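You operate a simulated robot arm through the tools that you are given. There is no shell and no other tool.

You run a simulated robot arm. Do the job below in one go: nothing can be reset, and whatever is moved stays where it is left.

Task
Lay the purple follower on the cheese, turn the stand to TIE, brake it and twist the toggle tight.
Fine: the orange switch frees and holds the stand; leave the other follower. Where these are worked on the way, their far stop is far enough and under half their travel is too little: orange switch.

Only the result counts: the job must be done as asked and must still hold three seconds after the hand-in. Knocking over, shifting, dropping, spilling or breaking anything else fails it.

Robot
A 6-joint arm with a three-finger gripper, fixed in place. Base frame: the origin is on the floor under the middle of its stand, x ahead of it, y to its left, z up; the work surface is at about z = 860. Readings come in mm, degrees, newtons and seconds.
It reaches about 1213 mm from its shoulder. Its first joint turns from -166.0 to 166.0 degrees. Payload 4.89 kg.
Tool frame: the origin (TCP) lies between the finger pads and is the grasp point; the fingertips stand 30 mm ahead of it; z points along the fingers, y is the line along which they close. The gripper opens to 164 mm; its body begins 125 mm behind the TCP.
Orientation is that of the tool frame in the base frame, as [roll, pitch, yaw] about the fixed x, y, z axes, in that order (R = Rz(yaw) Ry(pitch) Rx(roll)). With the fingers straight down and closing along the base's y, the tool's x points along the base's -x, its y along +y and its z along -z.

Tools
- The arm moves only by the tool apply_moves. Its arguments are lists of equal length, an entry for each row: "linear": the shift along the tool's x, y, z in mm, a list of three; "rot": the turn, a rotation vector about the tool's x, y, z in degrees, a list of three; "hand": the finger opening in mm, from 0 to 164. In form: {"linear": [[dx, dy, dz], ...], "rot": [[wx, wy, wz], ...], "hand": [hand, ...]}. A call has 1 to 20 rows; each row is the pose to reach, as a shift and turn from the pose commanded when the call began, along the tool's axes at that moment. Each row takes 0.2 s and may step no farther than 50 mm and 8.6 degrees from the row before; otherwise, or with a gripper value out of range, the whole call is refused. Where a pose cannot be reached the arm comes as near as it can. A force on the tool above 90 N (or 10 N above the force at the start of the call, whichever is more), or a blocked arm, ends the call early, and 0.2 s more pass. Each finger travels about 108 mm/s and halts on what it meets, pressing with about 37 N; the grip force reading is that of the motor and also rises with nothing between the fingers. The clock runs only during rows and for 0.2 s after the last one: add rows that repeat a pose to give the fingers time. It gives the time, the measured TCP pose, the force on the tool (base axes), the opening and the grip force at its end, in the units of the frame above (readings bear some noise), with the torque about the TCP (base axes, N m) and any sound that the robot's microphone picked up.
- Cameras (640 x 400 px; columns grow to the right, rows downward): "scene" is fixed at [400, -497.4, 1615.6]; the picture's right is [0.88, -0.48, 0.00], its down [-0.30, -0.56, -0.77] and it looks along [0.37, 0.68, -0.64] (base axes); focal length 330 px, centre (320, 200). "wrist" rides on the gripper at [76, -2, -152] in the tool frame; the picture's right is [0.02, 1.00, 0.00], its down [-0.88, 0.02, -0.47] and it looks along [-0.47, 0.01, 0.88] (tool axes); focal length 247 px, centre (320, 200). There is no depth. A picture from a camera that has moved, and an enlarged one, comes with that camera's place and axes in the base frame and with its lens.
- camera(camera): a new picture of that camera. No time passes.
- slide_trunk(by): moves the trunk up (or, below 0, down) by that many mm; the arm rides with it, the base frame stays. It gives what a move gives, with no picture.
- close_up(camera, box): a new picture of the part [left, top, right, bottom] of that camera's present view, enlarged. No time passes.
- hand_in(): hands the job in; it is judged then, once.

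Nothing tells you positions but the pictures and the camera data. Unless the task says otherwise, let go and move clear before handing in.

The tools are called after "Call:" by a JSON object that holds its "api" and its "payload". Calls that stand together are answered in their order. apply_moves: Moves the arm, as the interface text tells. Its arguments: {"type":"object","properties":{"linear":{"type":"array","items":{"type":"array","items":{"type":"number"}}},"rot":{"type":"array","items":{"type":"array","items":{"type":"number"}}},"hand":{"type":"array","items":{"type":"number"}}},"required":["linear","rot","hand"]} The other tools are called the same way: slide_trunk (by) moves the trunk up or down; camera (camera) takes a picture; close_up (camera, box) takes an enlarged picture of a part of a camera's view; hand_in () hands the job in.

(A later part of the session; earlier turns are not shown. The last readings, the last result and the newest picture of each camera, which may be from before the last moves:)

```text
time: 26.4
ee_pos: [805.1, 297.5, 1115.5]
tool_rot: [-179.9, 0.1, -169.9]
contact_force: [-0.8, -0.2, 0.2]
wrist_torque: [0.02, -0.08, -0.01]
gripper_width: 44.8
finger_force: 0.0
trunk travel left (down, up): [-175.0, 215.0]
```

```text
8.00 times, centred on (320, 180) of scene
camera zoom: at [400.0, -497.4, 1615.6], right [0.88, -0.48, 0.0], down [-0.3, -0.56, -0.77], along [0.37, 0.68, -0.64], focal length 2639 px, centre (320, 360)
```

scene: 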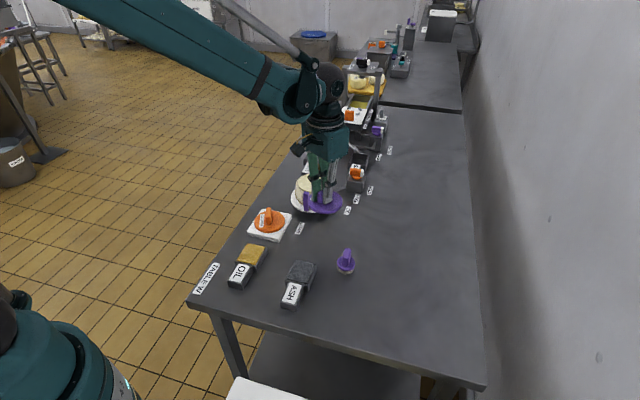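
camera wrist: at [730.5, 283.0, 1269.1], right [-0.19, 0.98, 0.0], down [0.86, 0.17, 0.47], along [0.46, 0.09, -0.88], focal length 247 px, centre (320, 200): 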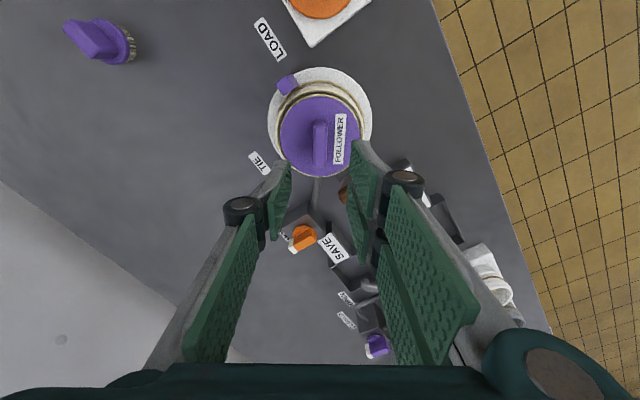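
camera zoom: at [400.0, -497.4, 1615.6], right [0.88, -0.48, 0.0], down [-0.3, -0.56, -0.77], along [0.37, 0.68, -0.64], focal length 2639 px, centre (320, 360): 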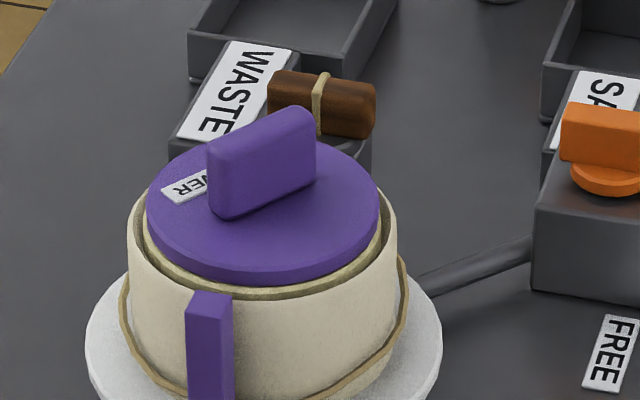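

The follower lies flat on the cheese. Now I go toward the orange switch for a closer look at its lever and the FREE and HOLD marks.

Call:
{"api": "apply_moves", "payload": {"linear": [[-40, -3, 10], [-80, -6, 25], [-97, -8, 35], [-97, -8, 35]], "rot": [[0, 0, 4], [0, 0, 8], [0, 0, 10], [0, 0, 10]], "hand": [60, 90, 110, 110]}}

Call:
{"api": "camera", "payload": {"camera": "wrist"}}

Call:
{"api": "close_up", "payload": {"camera": "wrist", "box": [240, 130, 400, 230]}}

Call:
{"api": "close_up", "payload": {"camera": "scene", "box": [320, 150, 400, 200]}}

```text
time: 27.4
ee_pos: [904.1, 306.4, 1079.3]
tool_rot: [180.0, -0.1, 179.9]
contact_force: [1.0, -0.1, -1.1]
wrist_torque: [-0.04, 0.16, -0.01]
gripper_width: 110.0
finger_force: 0.1
trunk travel left (down, up): [-175.0, 215.0]
```

```text
taken
camera wrist: at [827.6, 305.1, 1232.0], right [-0.02, 1.0, 0.0], down [0.88, 0.02, 0.47], along [0.47, 0.01, -0.88], focal length 247 px, centre (320, 200)
```

wrist: 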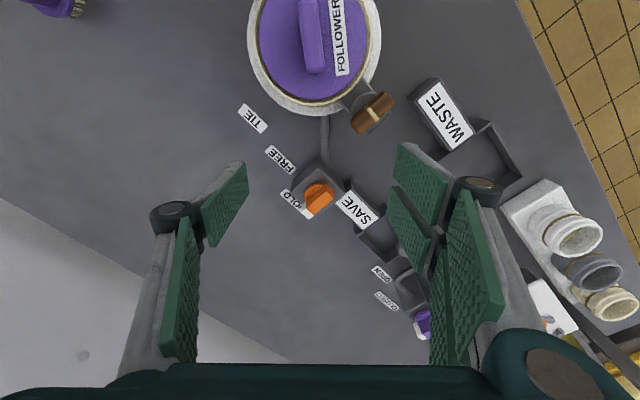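

```text
4.00 times, centred on (320, 180) of wrist
camera zoom: at [827.6, 305.1, 1232.0], right [-0.02, 1.0, 0.0], down [0.88, 0.02, 0.47], along [0.47, 0.01, -0.88], focal length 988 px, centre (320, 280)
```

zoom: 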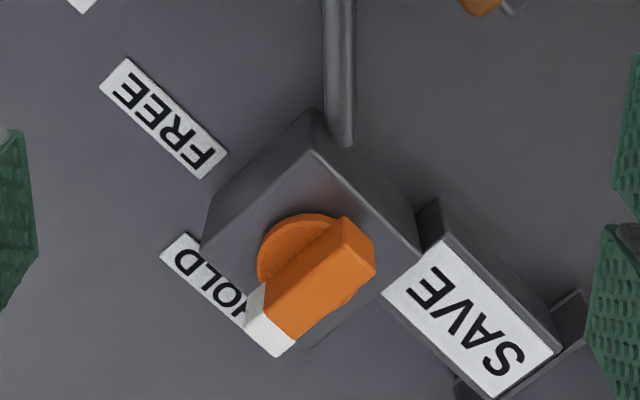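

```text
8.00 times, centred on (360, 175) of scene
camera zoom: at [400.0, -497.4, 1615.6], right [0.88, -0.48, 0.0], down [-0.3, -0.56, -0.77], along [0.37, 0.68, -0.64], focal length 2639 px, centre (0, 400)
```

zoom: 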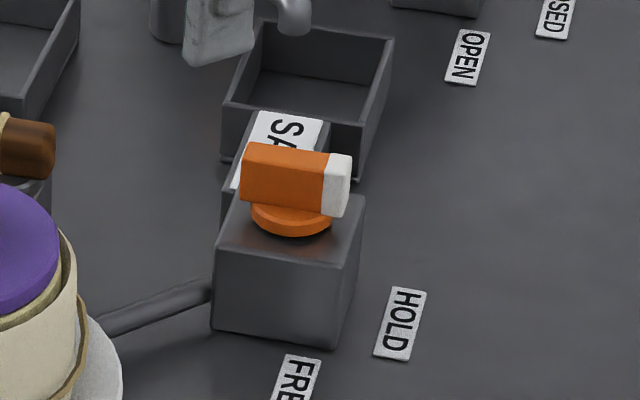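

The switch lever is a fin-like bar centred on its pivot near (988, 306), pointing at about -41 degrees (HOLD). FREE needs about a quarter turn clockwise seen from above. I line the hand up above it.

Call:
{"api": "apply_moves", "payload": {"linear": [[-20, 0, 0], [-40, 0, 10], [-60, 0, 30], [-75, 0, 50], [-84, 0, 65], [-84, 0, 69], [-84, 0, 69]], "rot": [[0, 0, 8.2], [0, 0, 16.4], [0, 0, 24.6], [0, 0, 32.8], [0, 0, 41], [0, 0, 41], [0, 0, 41]], "hand": [100, 80, 70, 70, 70, 70, 70]}}

Call:
{"api": "camera", "payload": {"camera": "wrist"}}

Call:
{"api": "close_up", "payload": {"camera": "wrist", "box": [240, 110, 400, 210]}}

Call:
{"api": "close_up", "payload": {"camera": "scene", "box": [310, 130, 406, 190]}}

```text
time: 29.0
ee_pos: [985.5, 304.7, 1011.6]
tool_rot: [-179.9, 0.0, 138.9]
contact_force: [0.4, -0.9, -0.4]
wrist_torque: [-0.01, 0.04, 0.02]
gripper_width: 70.2
finger_force: 0.1
trunk travel left (down, up): [-175.0, 215.0]
```

```text
taken
camera wrist: at [927.6, 355.2, 1163.9], right [0.64, 0.77, 0.0], down [0.68, -0.56, 0.47], along [0.36, -0.3, -0.88], focal length 247 px, centre (320, 200)
```

wrist: 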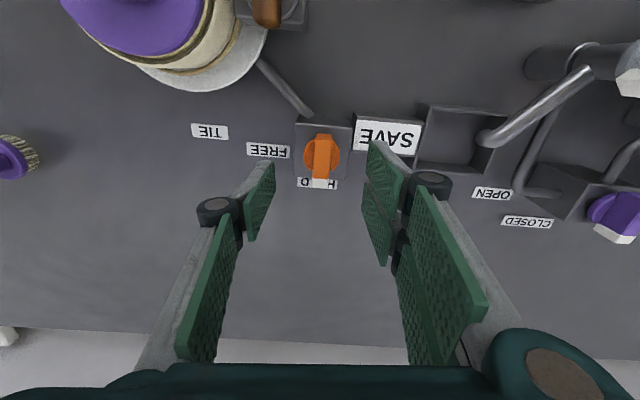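

```text
4.00 times, centred on (320, 160) of wrist
camera zoom: at [927.6, 355.2, 1163.9], right [0.64, 0.77, 0.0], down [0.68, -0.56, 0.47], along [0.36, -0.3, -0.88], focal length 988 px, centre (320, 360)
```

zoom: 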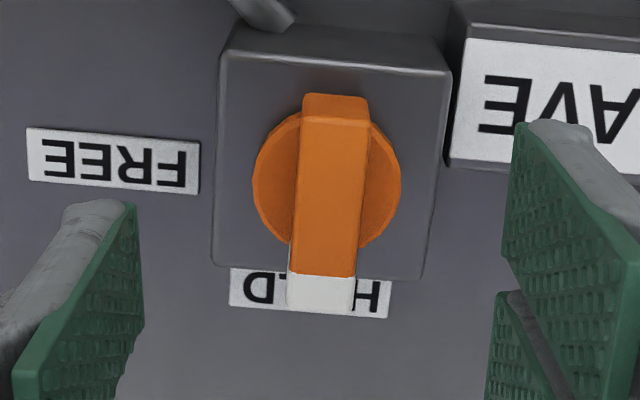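

```text
6.67 times, centred on (358, 160) of scene
camera zoom: at [400.0, -497.4, 1615.6], right [0.88, -0.48, 0.0], down [-0.3, -0.56, -0.77], along [0.37, 0.68, -0.64], focal length 2200 px, centre (67, 467)
```

zoom: 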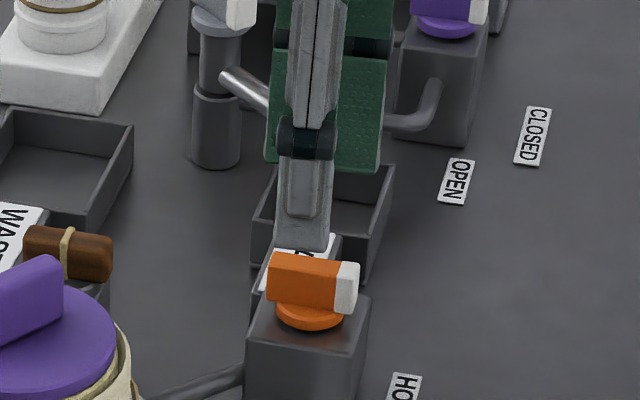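

The lever is lined up with the fingers, about 3 degrees off, and the SAVE block at z = 892 stays below the tips. I refine the pose and come down around the lever.

Call:
{"api": "apply_moves", "payload": {"linear": [[-3, 2.5, 10], [-3, 2.5, 30], [-3, 2.5, 45], [-3, 2.5, 56], [-3, 2.5, 62], [-3, 2.5, 62]], "rot": [[0, 0, 3.5], [0, 0, 3.5], [0, 0, 3.5], [0, 0, 3.5], [0, 0, 3.5], [0, 0, 3.5]], "hand": [55, 45, 45, 45, 45, 45]}}

Call:
{"api": "camera", "payload": {"camera": "wrist"}}

Call:
{"api": "close_up", "payload": {"camera": "wrist", "box": [240, 130, 400, 230]}}

Call:
{"api": "close_up", "payload": {"camera": "scene", "box": [320, 140, 400, 190]}}

```text
time: 30.4
ee_pos: [988.3, 304.3, 949.0]
tool_rot: [180.0, 0.0, 135.5]
contact_force: [0.2, -0.5, -0.5]
wrist_torque: [0.02, 0.01, 0.03]
gripper_width: 44.8
finger_force: 0.0
trunk travel left (down, up): [-175.0, 215.0]
```

```text
taken
camera wrist: at [933.8, 357.9, 1102.6], right [0.69, 0.73, 0.0], down [0.64, -0.6, 0.47], along [0.34, -0.32, -0.88], focal length 247 px, centre (320, 200)
```

wrist: 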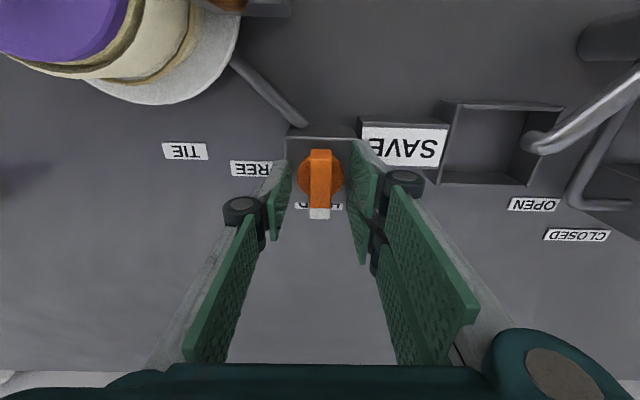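

```text
4.00 times, centred on (320, 180) of wrist
camera zoom: at [933.8, 357.9, 1102.6], right [0.69, 0.73, 0.0], down [0.64, -0.6, 0.47], along [0.34, -0.32, -0.88], focal length 988 px, centre (320, 280)
```

zoom: 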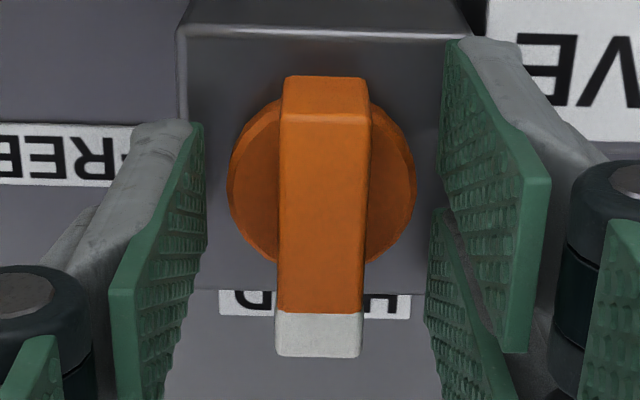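

```text
8.00 times, centred on (360, 165) of scene
camera zoom: at [400.0, -497.4, 1615.6], right [0.88, -0.48, 0.0], down [-0.3, -0.56, -0.77], along [0.37, 0.68, -0.64], focal length 2639 px, centre (0, 480)
```

zoom: 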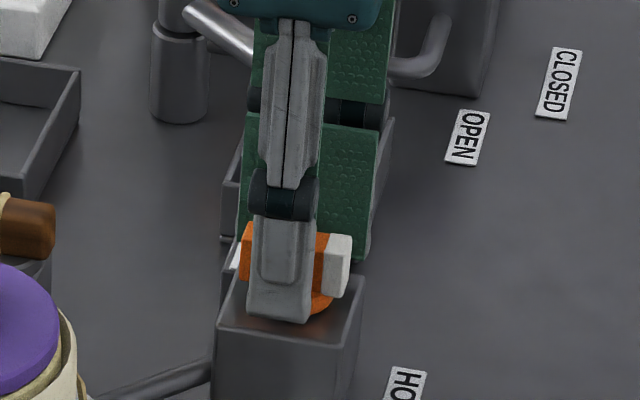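

The lever sits squarely between the fingers. I lower slightly, close on it, and check the grip before turning.

Call:
{"api": "apply_moves", "payload": {"linear": [[0, 0, 3], [0, 0, 3], [0, 0, 3], [0, 0, 3]], "rot": [[0, 0, 0], [0, 0, 0], [0, 0, 0], [0, 0, 0]], "hand": [25, 0, 0, 0]}}

Call:
{"api": "apply_moves", "payload": {"linear": [[0, 0, 0], [0, 0, 0], [0, 0, 0], [0, 0, 0], [0, 0, 0], [0, 0, 0]], "rot": [[0, 0, 6], [0, 0, 14], [0, 0, 22], [0, 0, 30], [0, 0, 38], [0, 0, 44]], "hand": [0, 0, 0, 0, 0, 0]}}

Call:
{"api": "camera", "payload": {"camera": "wrist"}}

Call:
{"api": "close_up", "payload": {"camera": "scene", "box": [320, 140, 400, 190]}}

```text
time: 31.4
ee_pos: [988.2, 305.4, 950.9]
tool_rot: [179.9, 0.1, 135.4]
contact_force: [15.8, 7.1, 55.1]
wrist_torque: [0.84, 0.14, -0.56]
gripper_width: 16.1
finger_force: 45.2
trunk travel left (down, up): [-175.0, 215.0]
```

```text
time: 32.6
ee_pos: [990.2, 306.7, 949.8]
tool_rot: [179.8, 0.0, 98.3]
contact_force: [-1.5, 3.3, 24.8]
wrist_torque: [-0.18, 0.09, 0.0]
gripper_width: 15.8
finger_force: 45.0
trunk travel left (down, up): [-175.0, 215.0]
stopped in row 6: the force on the tool passed its limit at 91 N (the readings are from after the stop); the commanded pose is now the measured one
```

```text
taken
camera wrist: at [977.1, 382.1, 1102.3], right [0.99, 0.16, 0.0], down [0.14, -0.87, 0.47], along [0.08, -0.47, -0.88], focal length 247 px, centre (320, 200)
```

wrist: 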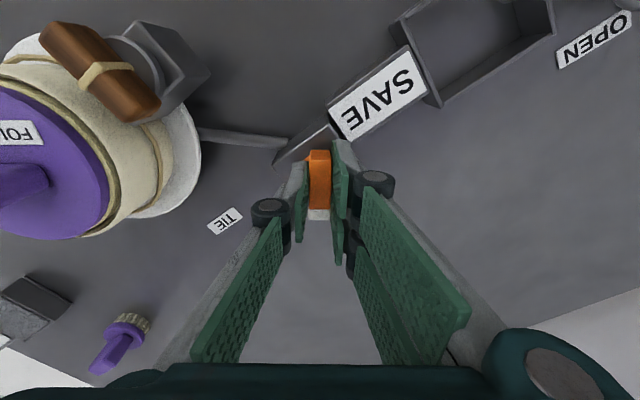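

```text
8.00 times, centred on (360, 165) of scene
camera zoom: at [400.0, -497.4, 1615.6], right [0.88, -0.48, 0.0], down [-0.3, -0.56, -0.77], along [0.37, 0.68, -0.64], focal length 2639 px, centre (0, 480)
```

zoom: 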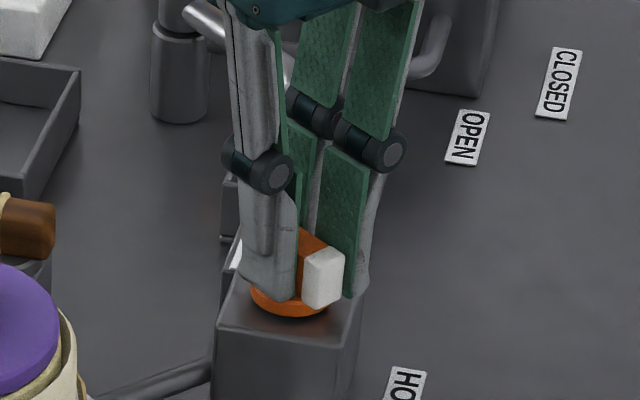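

The lever has turned about 37 degrees with the hand. The stop came from the tips pressing on the knob below, so I rise 3 mm and keep turning toward FREE.

Call:
{"api": "apply_moves", "payload": {"linear": [[0, 0, -3], [0, 0, -3], [0, 0, -3], [0, 0, -3], [0, 0, -3], [0, 0, -3]], "rot": [[0, 0, 0], [0, 0, 6], [0, 0, 13], [0, 0, 20], [0, 0, 27], [0, 0, 34]], "hand": [0, 0, 0, 0, 0, 0]}}

Call:
{"api": "camera", "payload": {"camera": "wrist"}}

Call:
{"api": "close_up", "payload": {"camera": "scene", "box": [320, 140, 400, 190]}}

```text
time: 34.0
ee_pos: [990.1, 305.4, 950.0]
tool_rot: [179.9, -0.1, 64.1]
contact_force: [-15.6, -3.9, -25.0]
wrist_torque: [-0.51, 0.54, -0.04]
gripper_width: 15.8
finger_force: 45.1
trunk travel left (down, up): [-175.0, 215.0]
```

```text
taken
camera wrist: at [1023.1, 376.2, 1103.2], right [0.91, -0.42, 0.0], down [-0.37, -0.8, 0.47], along [-0.2, -0.43, -0.88], focal length 247 px, centre (320, 200)
```

wrist: 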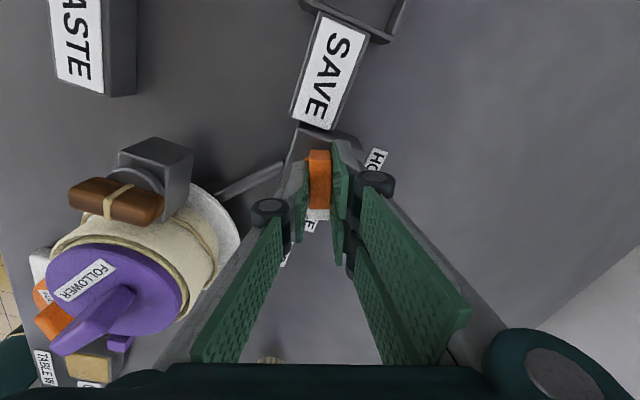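

```text
8.00 times, centred on (360, 165) of scene
camera zoom: at [400.0, -497.4, 1615.6], right [0.88, -0.48, 0.0], down [-0.3, -0.56, -0.77], along [0.37, 0.68, -0.64], focal length 2639 px, centre (0, 480)
```

zoom: 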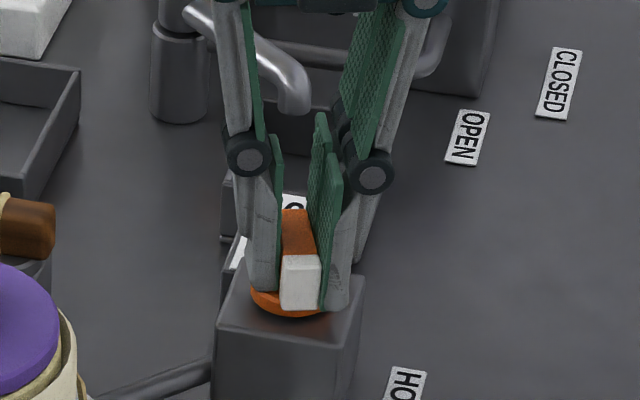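

About 71 degrees are done and the tip nears the FREE label. I turn the remaining 20 degrees.

Call:
{"api": "apply_moves", "payload": {"linear": [[0, 0, 1], [0, 0, 1], [0, 0, 1], [0, 0, 1], [0, 0, 1]], "rot": [[0, 0, 5], [0, 0, 10], [0, 0, 15], [0, 0, 20], [0, 0, 20]], "hand": [0, 0, 0, 0, 0]}}

Call:
{"api": "camera", "payload": {"camera": "wrist"}}

Call:
{"api": "close_up", "payload": {"camera": "scene", "box": [320, 140, 400, 190]}}

```text
time: 35.2
ee_pos: [992.6, 305.2, 950.1]
tool_rot: [179.9, -0.2, 44.2]
contact_force: [17.1, -3.2, 6.6]
wrist_torque: [-0.11, -0.48, 1.1]
gripper_width: 15.9
finger_force: 45.6
trunk travel left (down, up): [-175.0, 215.0]
```

```text
taken
camera wrist: at [1045.2, 360.7, 1103.4], right [0.71, -0.7, 0.0], down [-0.62, -0.63, 0.47], along [-0.33, -0.34, -0.88], focal length 247 px, centre (320, 200)
```

wrist: 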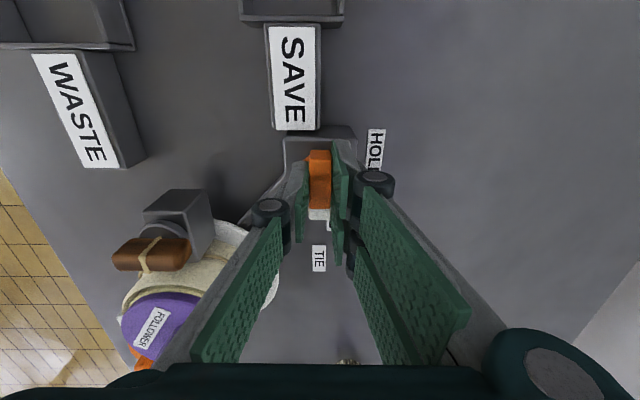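

```text
8.00 times, centred on (360, 165) of scene
camera zoom: at [400.0, -497.4, 1615.6], right [0.88, -0.48, 0.0], down [-0.3, -0.56, -0.77], along [0.37, 0.68, -0.64], focal length 2639 px, centre (0, 480)
```

zoom: 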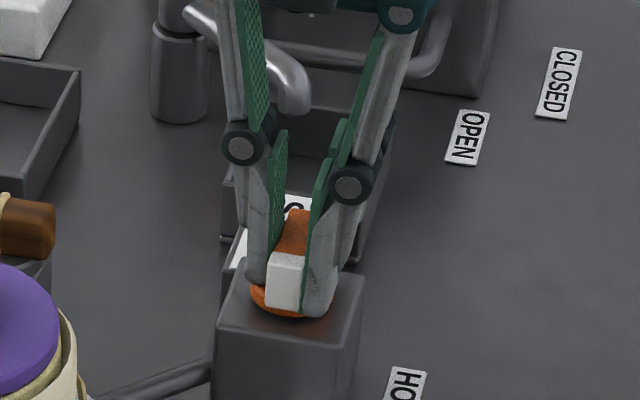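

The torque has risen at about 91 degrees, so the lever is at its FREE stop. I open, rise clear and check that it stays there.

Call:
{"api": "apply_moves", "payload": {"linear": [[0, 0, -1], [0, 0, -1], [0, 0, -1], [0, 0, -15], [0, 0, -45], [0, 0, -80], [0, 0, -110], [0, 0, -110]], "rot": [[0, 0, 0], [0, 0, 0], [0, 0, 0], [0, 0, 0], [0, 0, 0], [0, 0, 0], [0, 0, 0], [0, 0, 0]], "hand": [25, 45, 45, 45, 45, 45, 45, 45]}}

Call:
{"api": "camera", "payload": {"camera": "wrist"}}

Call:
{"api": "close_up", "payload": {"camera": "scene", "box": [290, 140, 402, 210]}}

```text
time: 37.0
ee_pos: [989.7, 304.8, 1058.7]
tool_rot: [179.9, -0.1, 44.3]
contact_force: [-0.3, 0.8, 1.0]
wrist_torque: [-0.02, -0.07, 0.01]
gripper_width: 45.0
finger_force: 0.1
trunk travel left (down, up): [-175.0, 215.0]
```

```text
taken
camera wrist: at [1042.5, 360.5, 1211.5], right [0.71, -0.7, 0.0], down [-0.62, -0.63, 0.47], along [-0.33, -0.34, -0.88], focal length 247 px, centre (320, 200)
```

wrist: 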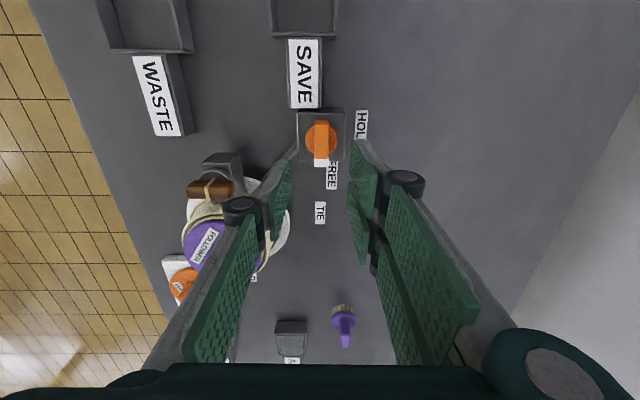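

```text
5.71 times, centred on (346, 175) of scene
camera zoom: at [400.0, -497.4, 1615.6], right [0.88, -0.48, 0.0], down [-0.3, -0.56, -0.77], along [0.37, 0.68, -0.64], focal length 1885 px, centre (171, 343)
```

zoom: 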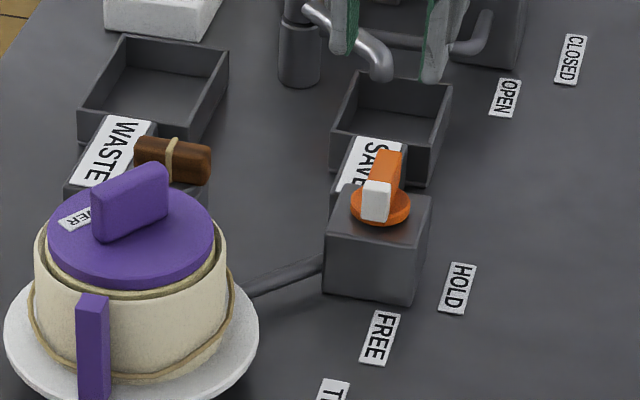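

The switch is at FREE and stays there. Next is the stand: its purple lug at about (756, 247) must go a quarter turn anticlockwise to TIE near (892, 209). I go above the lug, planning to push it with the single finger.

Call:
{"api": "apply_moves", "payload": {"linear": [[-36, -18, -5], [-72, -36, -5], [-109, -54, -5], [-145, -71, -5], [-182, -89, -5], [-218, -107, -5], [-218, -107, -5]], "rot": [[0, 0, 0], [0, 0, 0], [0, 0, 0], [0, 0, 0], [0, 0, -1], [0, 0, -1.7], [0, 0, -1.7]], "hand": [45, 50, 55, 60, 64, 64, 64]}}

Call:
{"api": "camera", "payload": {"camera": "wrist"}}

Call:
{"api": "camera", "payload": {"camera": "scene"}}

Call:
{"api": "close_up", "payload": {"camera": "scene", "box": [272, 160, 384, 230]}}

```text
time: 38.6
ee_pos: [760.4, 231.5, 1065.0]
tool_rot: [179.9, -0.1, 45.9]
contact_force: [-0.5, -0.2, -0.3]
wrist_torque: [0.01, -0.11, 0.0]
gripper_width: 64.2
finger_force: 0.1
trunk travel left (down, up): [-175.0, 215.0]
```

```text
taken
camera wrist: at [811.7, 288.3, 1217.5], right [0.73, -0.68, 0.0], down [-0.6, -0.65, 0.47], along [-0.32, -0.35, -0.88], focal length 247 px, centre (320, 200)
```

wrist: 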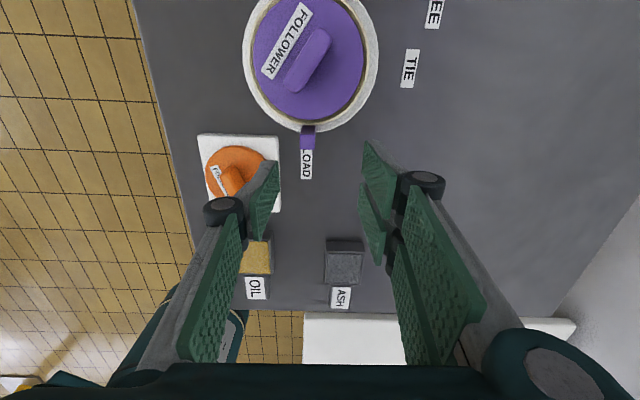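

```text
taken
```

scene: 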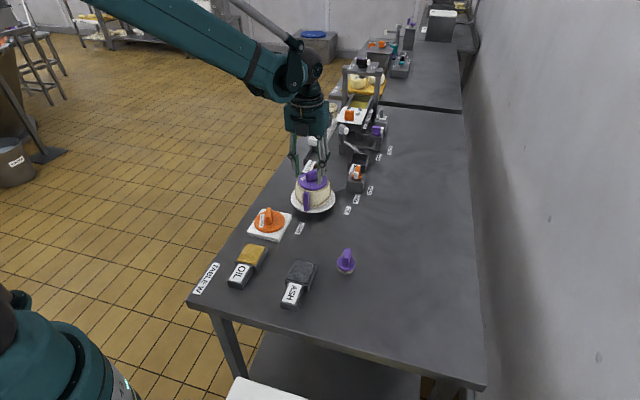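

```text
5.71 times, centred on (328, 195) of scene
camera zoom: at [400.0, -497.4, 1615.6], right [0.88, -0.48, 0.0], down [-0.3, -0.56, -0.77], along [0.37, 0.68, -0.64], focal length 1885 px, centre (274, 229)
```

zoom: 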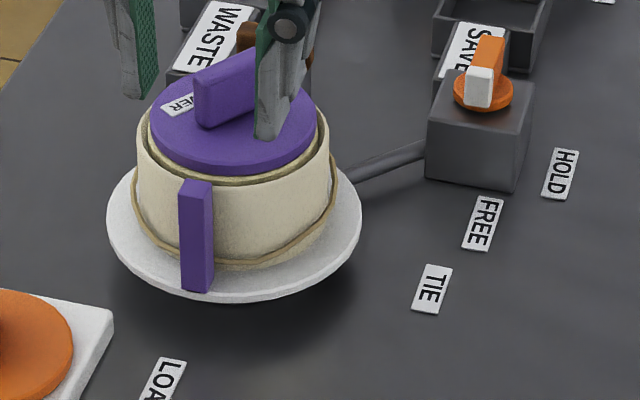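

The camera is now almost above the stand. I enlarge this view to fix the stand's centre, the lug and the LOAD and TIE marks.

Call:
{"api": "close_up", "payload": {"camera": "wrist", "box": [200, 0, 456, 160]}}

Call:
{"api": "close_up", "payload": {"camera": "wrist", "box": [250, 90, 378, 170]}}

```text
2.50 times, centred on (328, 80) of wrist
camera zoom: at [811.7, 288.3, 1217.5], right [0.73, -0.68, 0.0], down [-0.6, -0.65, 0.47], along [-0.32, -0.35, -0.88], focal length 617 px, centre (300, 500)
```

zoom: 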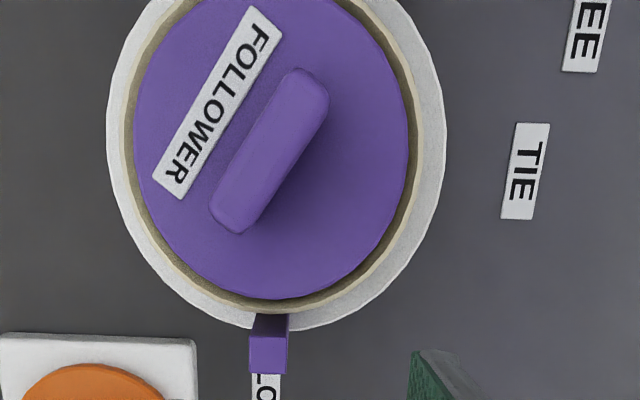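

```text
5.00 times, centred on (314, 130) of wrist
camera zoom: at [811.7, 288.3, 1217.5], right [0.73, -0.68, 0.0], down [-0.6, -0.65, 0.47], along [-0.32, -0.35, -0.88], focal length 1235 px, centre (350, 550)
```

zoom: 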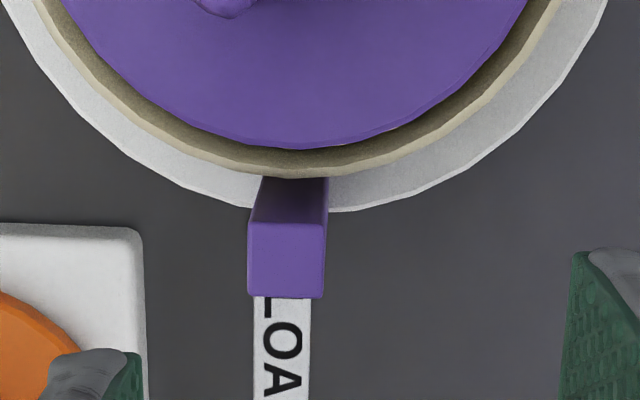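

The lug's top is at about (756, 246), at 226 degrees around the stand's centre (803.5, 297), and TIE lies at about 316 degrees. I lower the open hand so the single finger is just behind the lug, clear of the mould.

Call:
{"api": "apply_moves", "payload": {"linear": [[-3, 0, 30], [-3, 0, 60], [-3, 0, 80], [-3, 0, 94], [-3, 0, 103], [-3, 0, 103]], "rot": [[0, 0, 0], [0, 0, 0], [0, 0, 0], [0, 0, 0], [0, 0, 0], [0, 0, 0]], "hand": [64, 64, 64, 64, 64, 64]}}

Call:
{"api": "camera", "payload": {"camera": "wrist"}}

Call:
{"api": "close_up", "payload": {"camera": "wrist", "box": [220, 60, 420, 185]}}

Call:
{"api": "close_up", "payload": {"camera": "scene", "box": [272, 160, 368, 220]}}

```text
time: 40.0
ee_pos: [757.7, 229.3, 960.6]
tool_rot: [179.9, -0.1, 45.8]
contact_force: [-0.3, 0.4, 0.2]
wrist_torque: [-0.01, 0.03, 0.02]
gripper_width: 63.8
finger_force: 0.0
trunk travel left (down, up): [-175.0, 215.0]
```

```text
taken
camera wrist: at [810.4, 285.1, 1113.5], right [0.73, -0.68, 0.0], down [-0.6, -0.65, 0.47], along [-0.32, -0.35, -0.88], focal length 247 px, centre (320, 200)
```

wrist: 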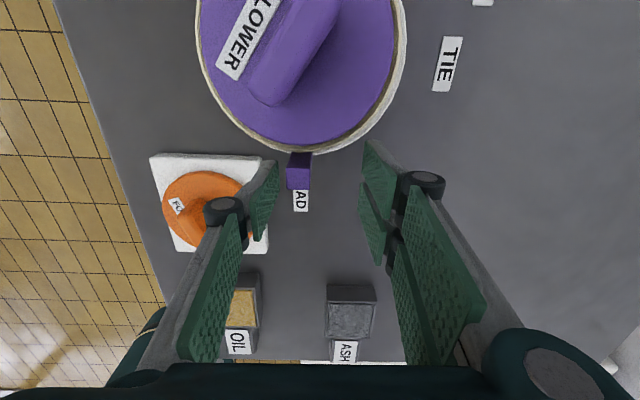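

```text
3.20 times, centred on (320, 122) of wrist
camera zoom: at [810.4, 285.1, 1113.5], right [0.73, -0.68, 0.0], down [-0.6, -0.65, 0.47], along [-0.32, -0.35, -0.88], focal length 790 px, centre (320, 448)
```

zoom: 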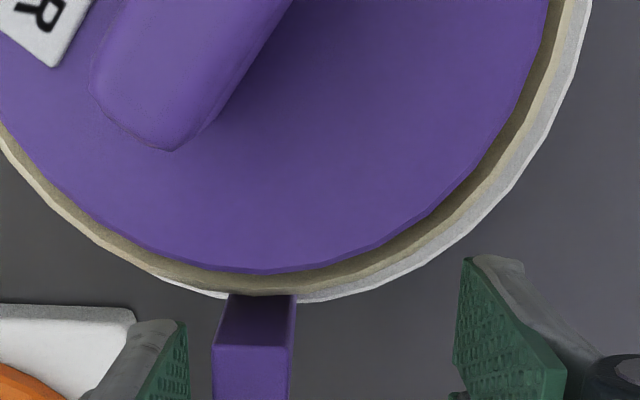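

```text
6.67 times, centred on (320, 190) of scene
camera zoom: at [400.0, -497.4, 1615.6], right [0.88, -0.48, 0.0], down [-0.3, -0.56, -0.77], along [0.37, 0.68, -0.64], focal length 2200 px, centre (320, 267)
```

zoom: 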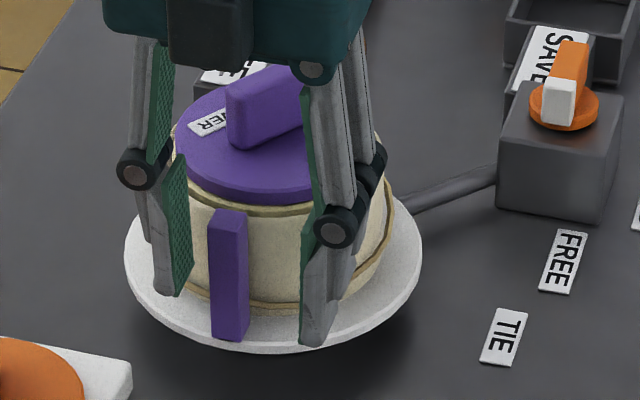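

The single finger stands behind the lug and the pair is clear in front of it. I swing the hand around the stand's centre, 25 degrees at first, pushing the lug along.

Call:
{"api": "apply_moves", "payload": {"linear": [[1.54, 6.96, 0], [3.69, 13.76, 0], [6.42, 20.35, 0], [9.71, 26.67, 0], [13.54, 32.69, 0], [13.54, 32.69, 0]], "rot": [[0, 0, -5], [0, 0, -10], [0, 0, -15], [0, 0, -20], [0, 0, -25], [0, 0, -25]], "hand": [64, 64, 64, 64, 64, 64]}}

Call:
{"api": "camera", "payload": {"camera": "wrist"}}

Call:
{"api": "close_up", "payload": {"camera": "scene", "box": [272, 160, 368, 220]}}

```text
time: 41.4
ee_pos: [792.1, 215.0, 960.9]
tool_rot: [179.8, -0.1, 71.1]
contact_force: [-1.8, 0.4, 0.8]
wrist_torque: [-0.03, 0.02, 0.0]
gripper_width: 64.0
finger_force: 0.0
trunk travel left (down, up): [-175.0, 215.0]
```

```text
taken
camera wrist: at [815.1, 288.8, 1113.6], right [0.95, -0.31, 0.0], down [-0.27, -0.84, 0.47], along [-0.14, -0.45, -0.88], focal length 247 px, centre (320, 200)
```

wrist: 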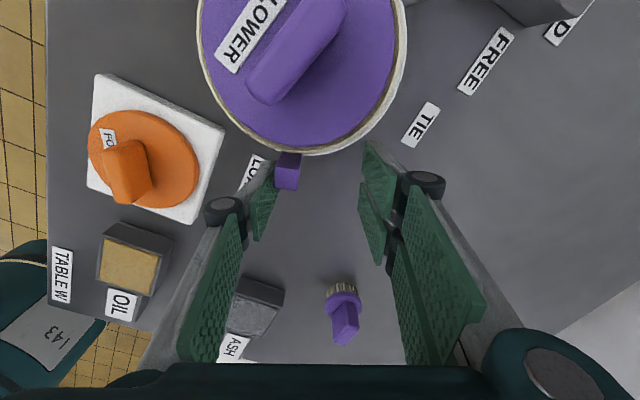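

```text
6.67 times, centred on (320, 190) of scene
camera zoom: at [400.0, -497.4, 1615.6], right [0.88, -0.48, 0.0], down [-0.3, -0.56, -0.77], along [0.37, 0.68, -0.64], focal length 2200 px, centre (320, 267)
```

zoom: 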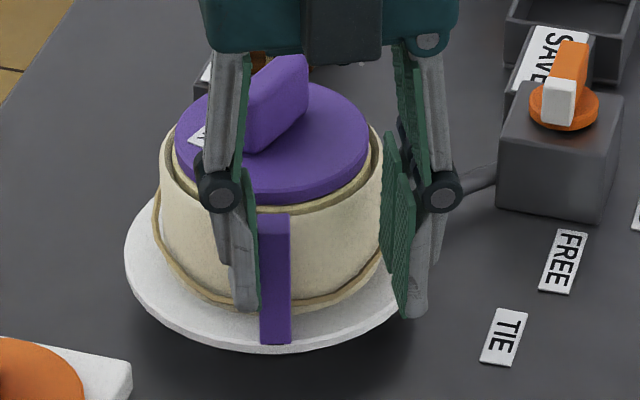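

The stand turns freely with the lug and only a couple of newtons are felt. I go on another 45 degrees.

Call:
{"api": "apply_moves", "payload": {"linear": [[1.54, 6.96, 0], [3.69, 13.76, 0], [6.42, 20.35, 0], [9.71, 26.67, 0], [13.54, 32.69, 0], [17.89, 38.35, 0], [22.7, 43.6, 0], [27.97, 48.42, 0], [33.62, 52.76, 0], [33.62, 52.76, 0]], "rot": [[0, 0, -5], [0, 0, -10], [0, 0, -15], [0, 0, -20], [0, 0, -25], [0, 0, -30], [0, 0, -35], [0, 0, -40], [0, 0, -45], [0, 0, -45]], "hand": [64, 64, 64, 64, 64, 64, 64, 64, 64, 64]}}

Call:
{"api": "camera", "payload": {"camera": "wrist"}}

Call:
{"api": "close_up", "payload": {"camera": "scene", "box": [272, 160, 368, 220]}}

```text
time: 43.6
ee_pos: [851.1, 230.5, 962.1]
tool_rot: [179.9, 0.1, 116.1]
contact_force: [0.3, -0.3, -0.4]
wrist_torque: [0.01, -0.01, 0.02]
gripper_width: 64.0
finger_force: 0.0
trunk travel left (down, up): [-175.0, 215.0]
```

```text
taken
camera wrist: at [816.8, 298.6, 1114.2], right [0.89, 0.46, 0.0], down [0.4, -0.78, 0.47], along [0.22, -0.42, -0.88], focal length 247 px, centre (320, 200)
```

wrist: 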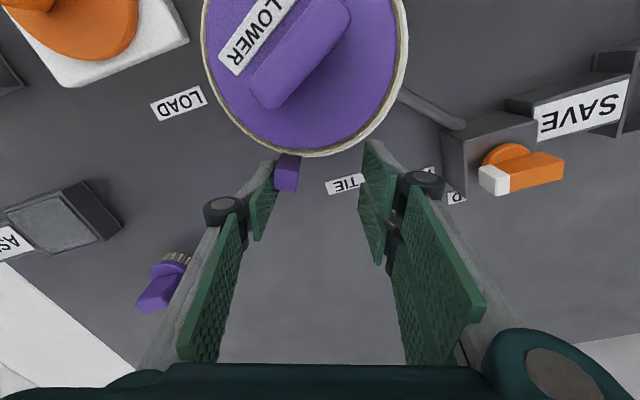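

```text
6.67 times, centred on (320, 190) of scene
camera zoom: at [400.0, -497.4, 1615.6], right [0.88, -0.48, 0.0], down [-0.3, -0.56, -0.77], along [0.37, 0.68, -0.64], focal length 2200 px, centre (320, 267)
```

zoom: 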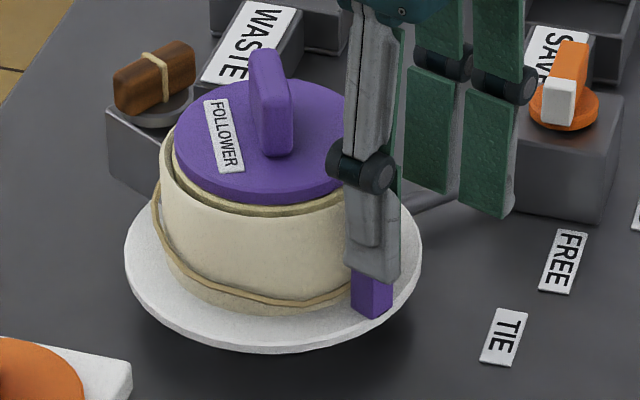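

The toggle's post turns with the stand, as the picture shows. The lug is now at about 289 degrees, so some 26 degrees remain; I push another 22 and then check against the TIE mark.

Call:
{"api": "apply_moves", "payload": {"linear": [[1.19, 5.58, 0], [2.76, 11.06, 0], [4.71, 16.43, 0], [7.03, 21.64, 0], [9.71, 26.67, 0], [11.18, 29.12, 0], [11.18, 29.12, 0]], "rot": [[0, 0, -4], [0, 0, -8], [0, 0, -12], [0, 0, -16], [0, 0, -20], [0, 0, -22], [0, 0, -22]], "hand": [64, 64, 64, 64, 64, 64, 64]}}

Call:
{"api": "camera", "payload": {"camera": "wrist"}}

Call:
{"api": "close_up", "payload": {"camera": "wrist", "box": [220, 90, 420, 215]}}

Call:
{"api": "close_up", "payload": {"camera": "scene", "box": [272, 160, 368, 220]}}

```text
time: 45.2
ee_pos: [871.8, 251.8, 961.8]
tool_rot: [179.9, 0.2, 137.9]
contact_force: [-0.3, 0.0, -0.1]
wrist_torque: [0.03, 0.02, -0.03]
gripper_width: 64.0
finger_force: 0.0
trunk travel left (down, up): [-175.0, 215.0]
```

```text
taken
camera wrist: at [814.8, 303.4, 1114.2], right [0.65, 0.76, 0.0], down [0.67, -0.58, 0.47], along [0.36, -0.31, -0.88], focal length 247 px, centre (320, 200)
```

wrist: 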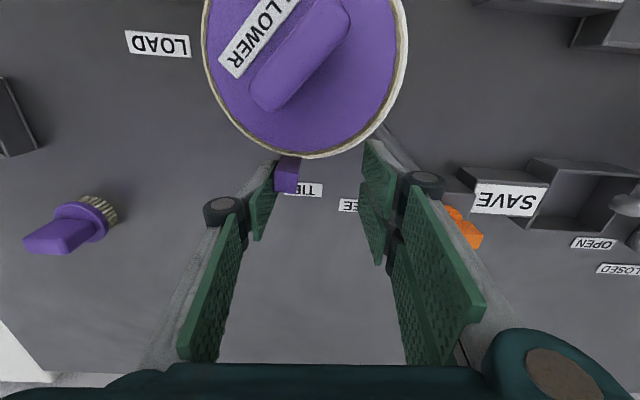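

```text
3.20 times, centred on (320, 152) of wrist
camera zoom: at [814.8, 303.4, 1114.2], right [0.65, 0.76, 0.0], down [0.67, -0.58, 0.47], along [0.36, -0.31, -0.88], focal length 790 px, centre (320, 352)
```

zoom: 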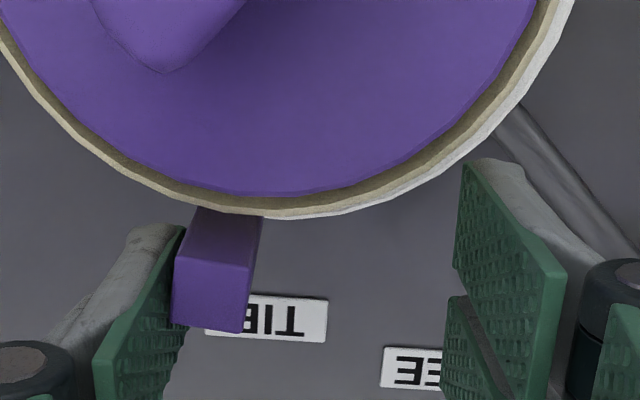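

```text
6.67 times, centred on (320, 190) of scene
camera zoom: at [400.0, -497.4, 1615.6], right [0.88, -0.48, 0.0], down [-0.3, -0.56, -0.77], along [0.37, 0.68, -0.64], focal length 2200 px, centre (320, 267)
```

zoom: 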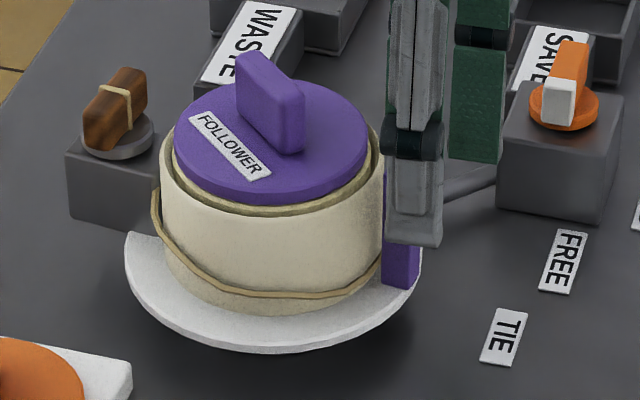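

The lug is now at roughly 309 degrees, TIE at about 315. I push 5 degrees more and look again.

Call:
{"api": "apply_moves", "payload": {"linear": [[0.55, 2.8, 0], [1.19, 5.58, 0], [1.54, 6.96, 0], [1.54, 6.96, 0]], "rot": [[0, 0, -2], [0, 0, -4], [0, 0, -5], [0, 0, -5]], "hand": [64, 64, 64, 64]}}

Call:
{"api": "close_up", "payload": {"camera": "wrist", "box": [220, 90, 420, 215]}}

Call:
{"api": "close_up", "payload": {"camera": "scene", "box": [272, 160, 368, 220]}}

```text
time: 46.2
ee_pos: [876.0, 258.6, 962.7]
tool_rot: [179.9, 0.1, 142.9]
contact_force: [-0.5, 0.0, -0.2]
wrist_torque: [0.0, -0.02, 0.01]
gripper_width: 64.0
finger_force: 0.1
trunk travel left (down, up): [-175.0, 215.0]
```

```text
3.20 times, centred on (320, 152) of wrist
camera zoom: at [814.4, 304.7, 1114.8], right [0.59, 0.81, 0.0], down [0.71, -0.52, 0.47], along [0.39, -0.28, -0.88], focal length 790 px, centre (320, 352)
```

zoom: 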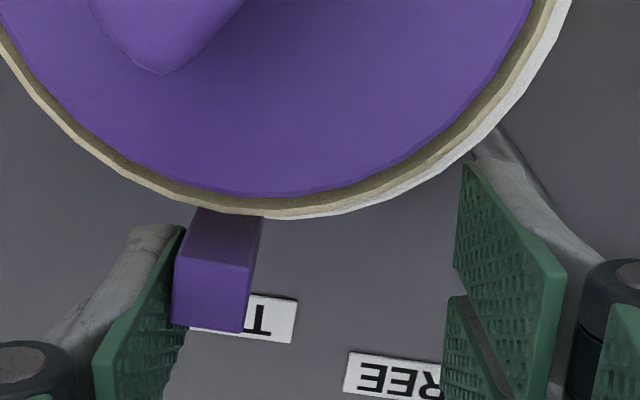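

```text
6.67 times, centred on (320, 190) of scene
camera zoom: at [400.0, -497.4, 1615.6], right [0.88, -0.48, 0.0], down [-0.3, -0.56, -0.77], along [0.37, 0.68, -0.64], focal length 2200 px, centre (320, 267)
```

zoom: 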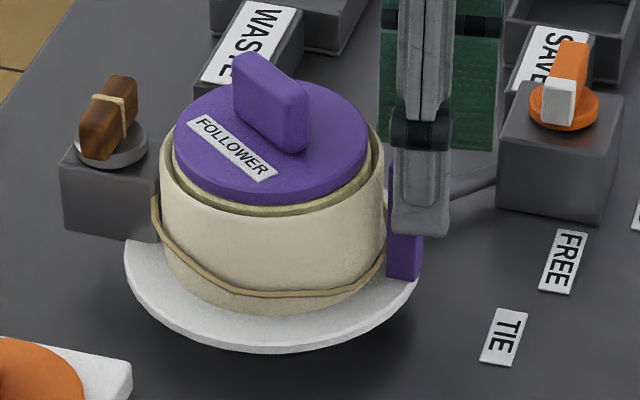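

By measure the lug is now at about 315 degrees. I back the finger off 3 mm, rise, and check the line from centre through lug to TIE from above.

Call:
{"api": "apply_moves", "payload": {"linear": [[0, -3, 0], [0, -3, -20], [0, -3, -60], [0, -3, -100], [0, -3, -130], [0, -3, -130]], "rot": [[0, 0, 0], [0, 0, 0], [0, 0, 0], [0, 0, 0], [0, 0, 0], [0, 0, 0]], "hand": [64, 64, 64, 64, 64, 64]}}

Call:
{"api": "camera", "payload": {"camera": "wrist"}}

Call:
{"api": "close_up", "payload": {"camera": "wrist", "box": [190, 0, 446, 160]}}

Call:
{"api": "close_up", "payload": {"camera": "scene", "box": [272, 150, 384, 220]}}

```text
time: 47.6
ee_pos: [872.4, 255.1, 1091.2]
tool_rot: [179.9, 0.1, 142.8]
contact_force: [-0.9, -0.2, 1.0]
wrist_torque: [0.04, -0.05, -0.01]
gripper_width: 64.1
finger_force: 0.1
trunk travel left (down, up): [-175.0, 215.0]
```

```text
taken
camera wrist: at [810.9, 301.1, 1244.1], right [0.59, 0.81, 0.0], down [0.71, -0.52, 0.47], along [0.39, -0.28, -0.88], focal length 247 px, centre (320, 200)
```

wrist: 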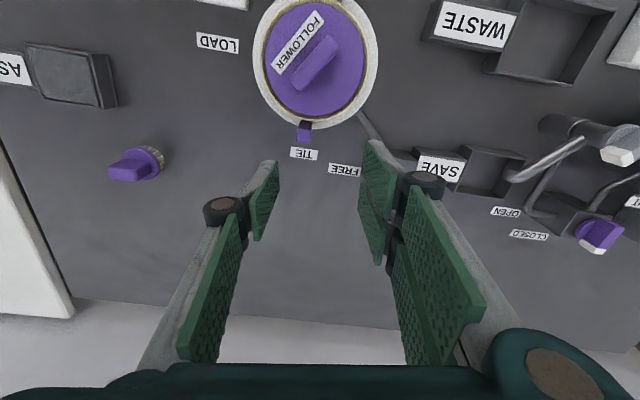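

```text
2.50 times, centred on (318, 80) of wrist
camera zoom: at [810.9, 301.1, 1244.1], right [0.59, 0.81, 0.0], down [0.71, -0.52, 0.47], along [0.39, -0.28, -0.88], focal length 617 px, centre (325, 500)
```

zoom: 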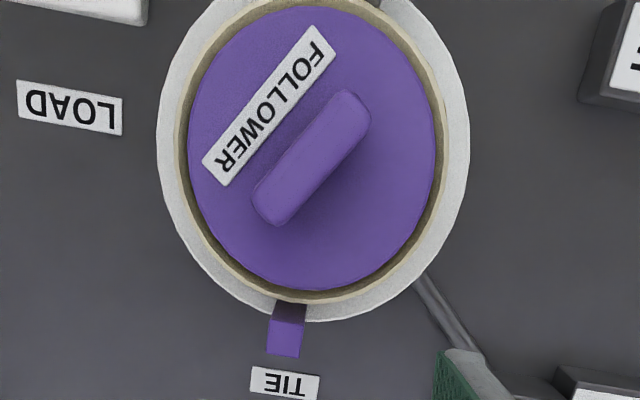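

```text
5.71 times, centred on (328, 185) of scene
camera zoom: at [400.0, -497.4, 1615.6], right [0.88, -0.48, 0.0], down [-0.3, -0.56, -0.77], along [0.37, 0.68, -0.64], focal length 1885 px, centre (274, 286)
```

zoom: 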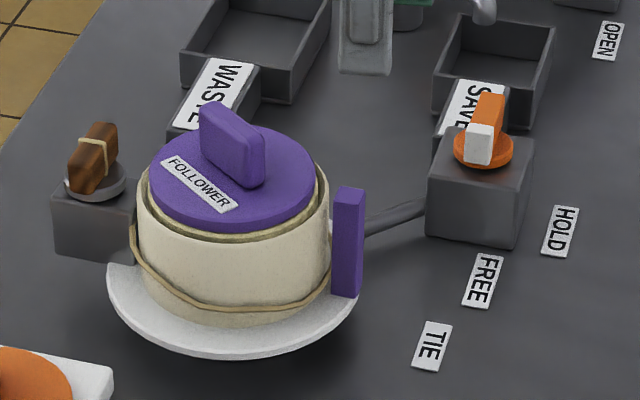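

The line from the centre through the lug meets the TIE mark to within about a degree. Now I return above the switch with the hand turned to match the lever in its FREE position.

Call:
{"api": "apply_moves", "payload": {"linear": [[-5, 9, 0], [-10.5, 18.5, 0], [-16, 28, 0], [-21, 37, 0], [-26.5, 46, 0], [-32, 55.5, 0], [-37, 65, 0], [-42, 74, 10], [-47.5, 83, 20], [-53, 92.5, 35], [-58, 102, 50], [-63.4, 110.9, 60], [-63.4, 110.9, 60]], "rot": [[0, 0, 8.2], [0, 0, 16.4], [0, 0, 24.6], [0, 0, 32.8], [0, 0, 41], [0, 0, 49.2], [0, 0, 57.4], [0, 0, 65.6], [0, 0, 73.8], [0, 0, 82], [0, 0, 90.2], [0, 0, 98.3], [0, 0, 98.3]], "hand": [64, 60, 55, 50, 45, 45, 45, 45, 45, 45, 45, 45, 45]}}

Call:
{"api": "camera", "payload": {"camera": "wrist"}}

Call:
{"api": "close_up", "payload": {"camera": "wrist", "box": [240, 100, 400, 200]}}

```text
time: 50.4
ee_pos: [993.0, 307.8, 1029.7]
tool_rot: [179.9, -0.1, 44.5]
contact_force: [0.2, 0.8, 0.1]
wrist_torque: [0.01, 0.02, -0.02]
gripper_width: 44.9
finger_force: 0.3
trunk travel left (down, up): [-175.0, 215.0]
```

```text
taken
camera wrist: at [1046.7, 363.8, 1184.3], right [0.72, -0.7, 0.0], down [-0.62, -0.63, 0.47], along [-0.33, -0.34, -0.88], focal length 247 px, centre (320, 200)
```

wrist: 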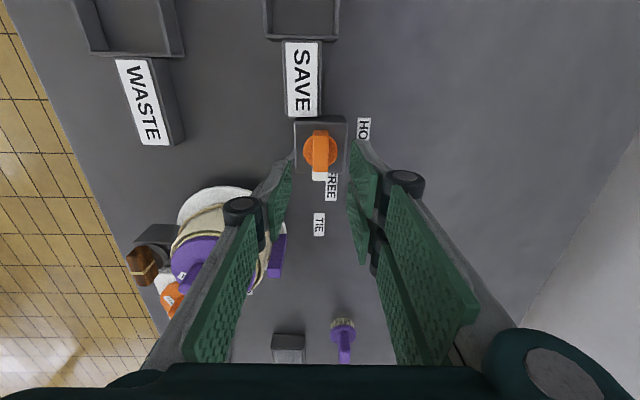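

```text
4.00 times, centred on (320, 150) of wrist
camera zoom: at [1046.7, 363.8, 1184.3], right [0.72, -0.7, 0.0], down [-0.62, -0.63, 0.47], along [-0.33, -0.34, -0.88], focal length 988 px, centre (320, 400)
```

zoom: 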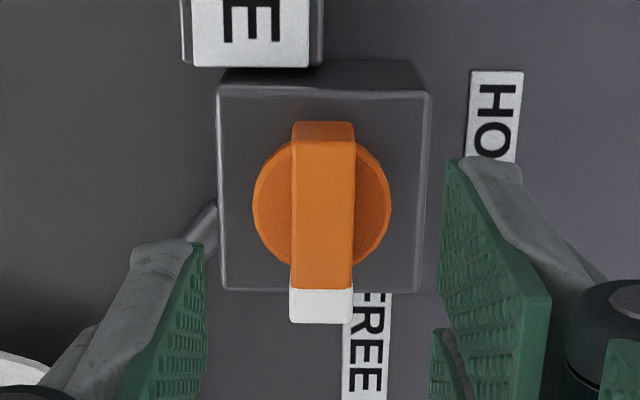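

The lever is in line; the hand needs 4.5 mm along its own axis. I come down around the lever and close on it.

Call:
{"api": "apply_moves", "payload": {"linear": [[-4.5, -0.5, 20], [-4.5, -0.5, 45], [-4.5, -0.5, 65], [-4.5, -0.5, 75], [-4.5, -0.5, 75], [-4.5, -0.5, 75], [-4.5, -0.5, 75], [-4.5, -0.5, 75]], "rot": [[0, 0, 0], [0, 0, 0], [0, 0, 0], [0, 0, 0], [0, 0, 0], [0, 0, 0], [0, 0, 0], [0, 0, 0]], "hand": [45, 45, 45, 45, 25, 0, 0, 0]}}

Call:
{"api": "close_up", "payload": {"camera": "wrist", "box": [240, 120, 400, 220]}}

Call:
{"api": "close_up", "payload": {"camera": "scene", "box": [272, 140, 400, 220]}}

```text
time: 52.2
ee_pos: [991.4, 303.6, 957.1]
tool_rot: [179.9, -0.1, 44.6]
contact_force: [27.5, -17.2, 4.4]
wrist_torque: [-0.41, -0.87, 0.52]
gripper_width: 16.0
finger_force: 44.9
trunk travel left (down, up): [-175.0, 215.0]
```

```text
4.00 times, centred on (320, 170) of wrist
camera zoom: at [1043.6, 360.0, 1109.8], right [0.72, -0.7, 0.0], down [-0.62, -0.63, 0.47], along [-0.33, -0.34, -0.88], focal length 988 px, centre (320, 320)
```

zoom: 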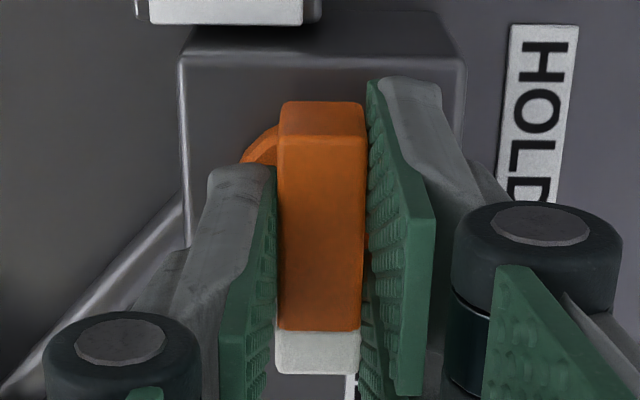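

```text
5.00 times, centred on (336, 180) of scene
camera zoom: at [400.0, -497.4, 1615.6], right [0.88, -0.48, 0.0], down [-0.3, -0.56, -0.77], along [0.37, 0.68, -0.64], focal length 1650 px, centre (240, 300)
```

zoom: 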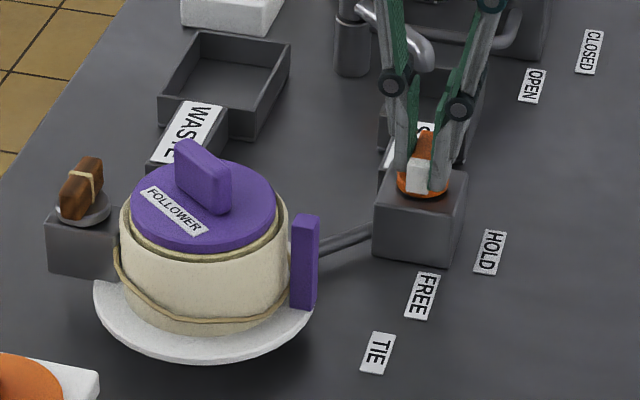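

The lever is gripped at 16 mm with a sideways pull of about 30 N, so I shift about 1 mm to ease it and start turning back toward HOLD.

Call:
{"api": "apply_moves", "payload": {"linear": [[0, 1.2, 0], [0, 1.2, 0], [0, 1.2, 0], [0, 1.2, 0], [0, 1.2, 0], [0, 1.2, 0]], "rot": [[0, 0, 0], [0, 0, -6], [0, 0, -13], [0, 0, -20], [0, 0, -27], [0, 0, -34]], "hand": [0, 0, 0, 0, 0, 0]}}

Call:
{"api": "close_up", "payload": {"camera": "scene", "box": [272, 140, 400, 220]}}

```text
time: 53.6
ee_pos: [990.6, 303.5, 956.2]
tool_rot: [179.7, -0.1, 78.8]
contact_force: [41.6, 11.8, 23.8]
wrist_torque: [0.85, -1.25, 0.01]
gripper_width: 15.6
finger_force: 45.1
trunk travel left (down, up): [-175.0, 215.0]
```

```text
5.00 times, centred on (336, 180) of scene
camera zoom: at [400.0, -497.4, 1615.6], right [0.88, -0.48, 0.0], down [-0.3, -0.56, -0.77], along [0.37, 0.68, -0.64], focal length 1650 px, centre (240, 300)
```

zoom: 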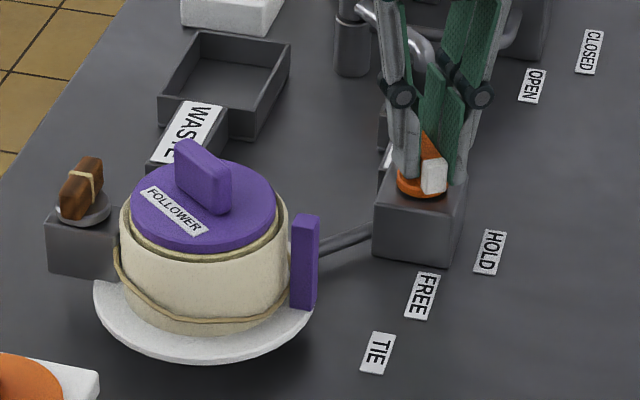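

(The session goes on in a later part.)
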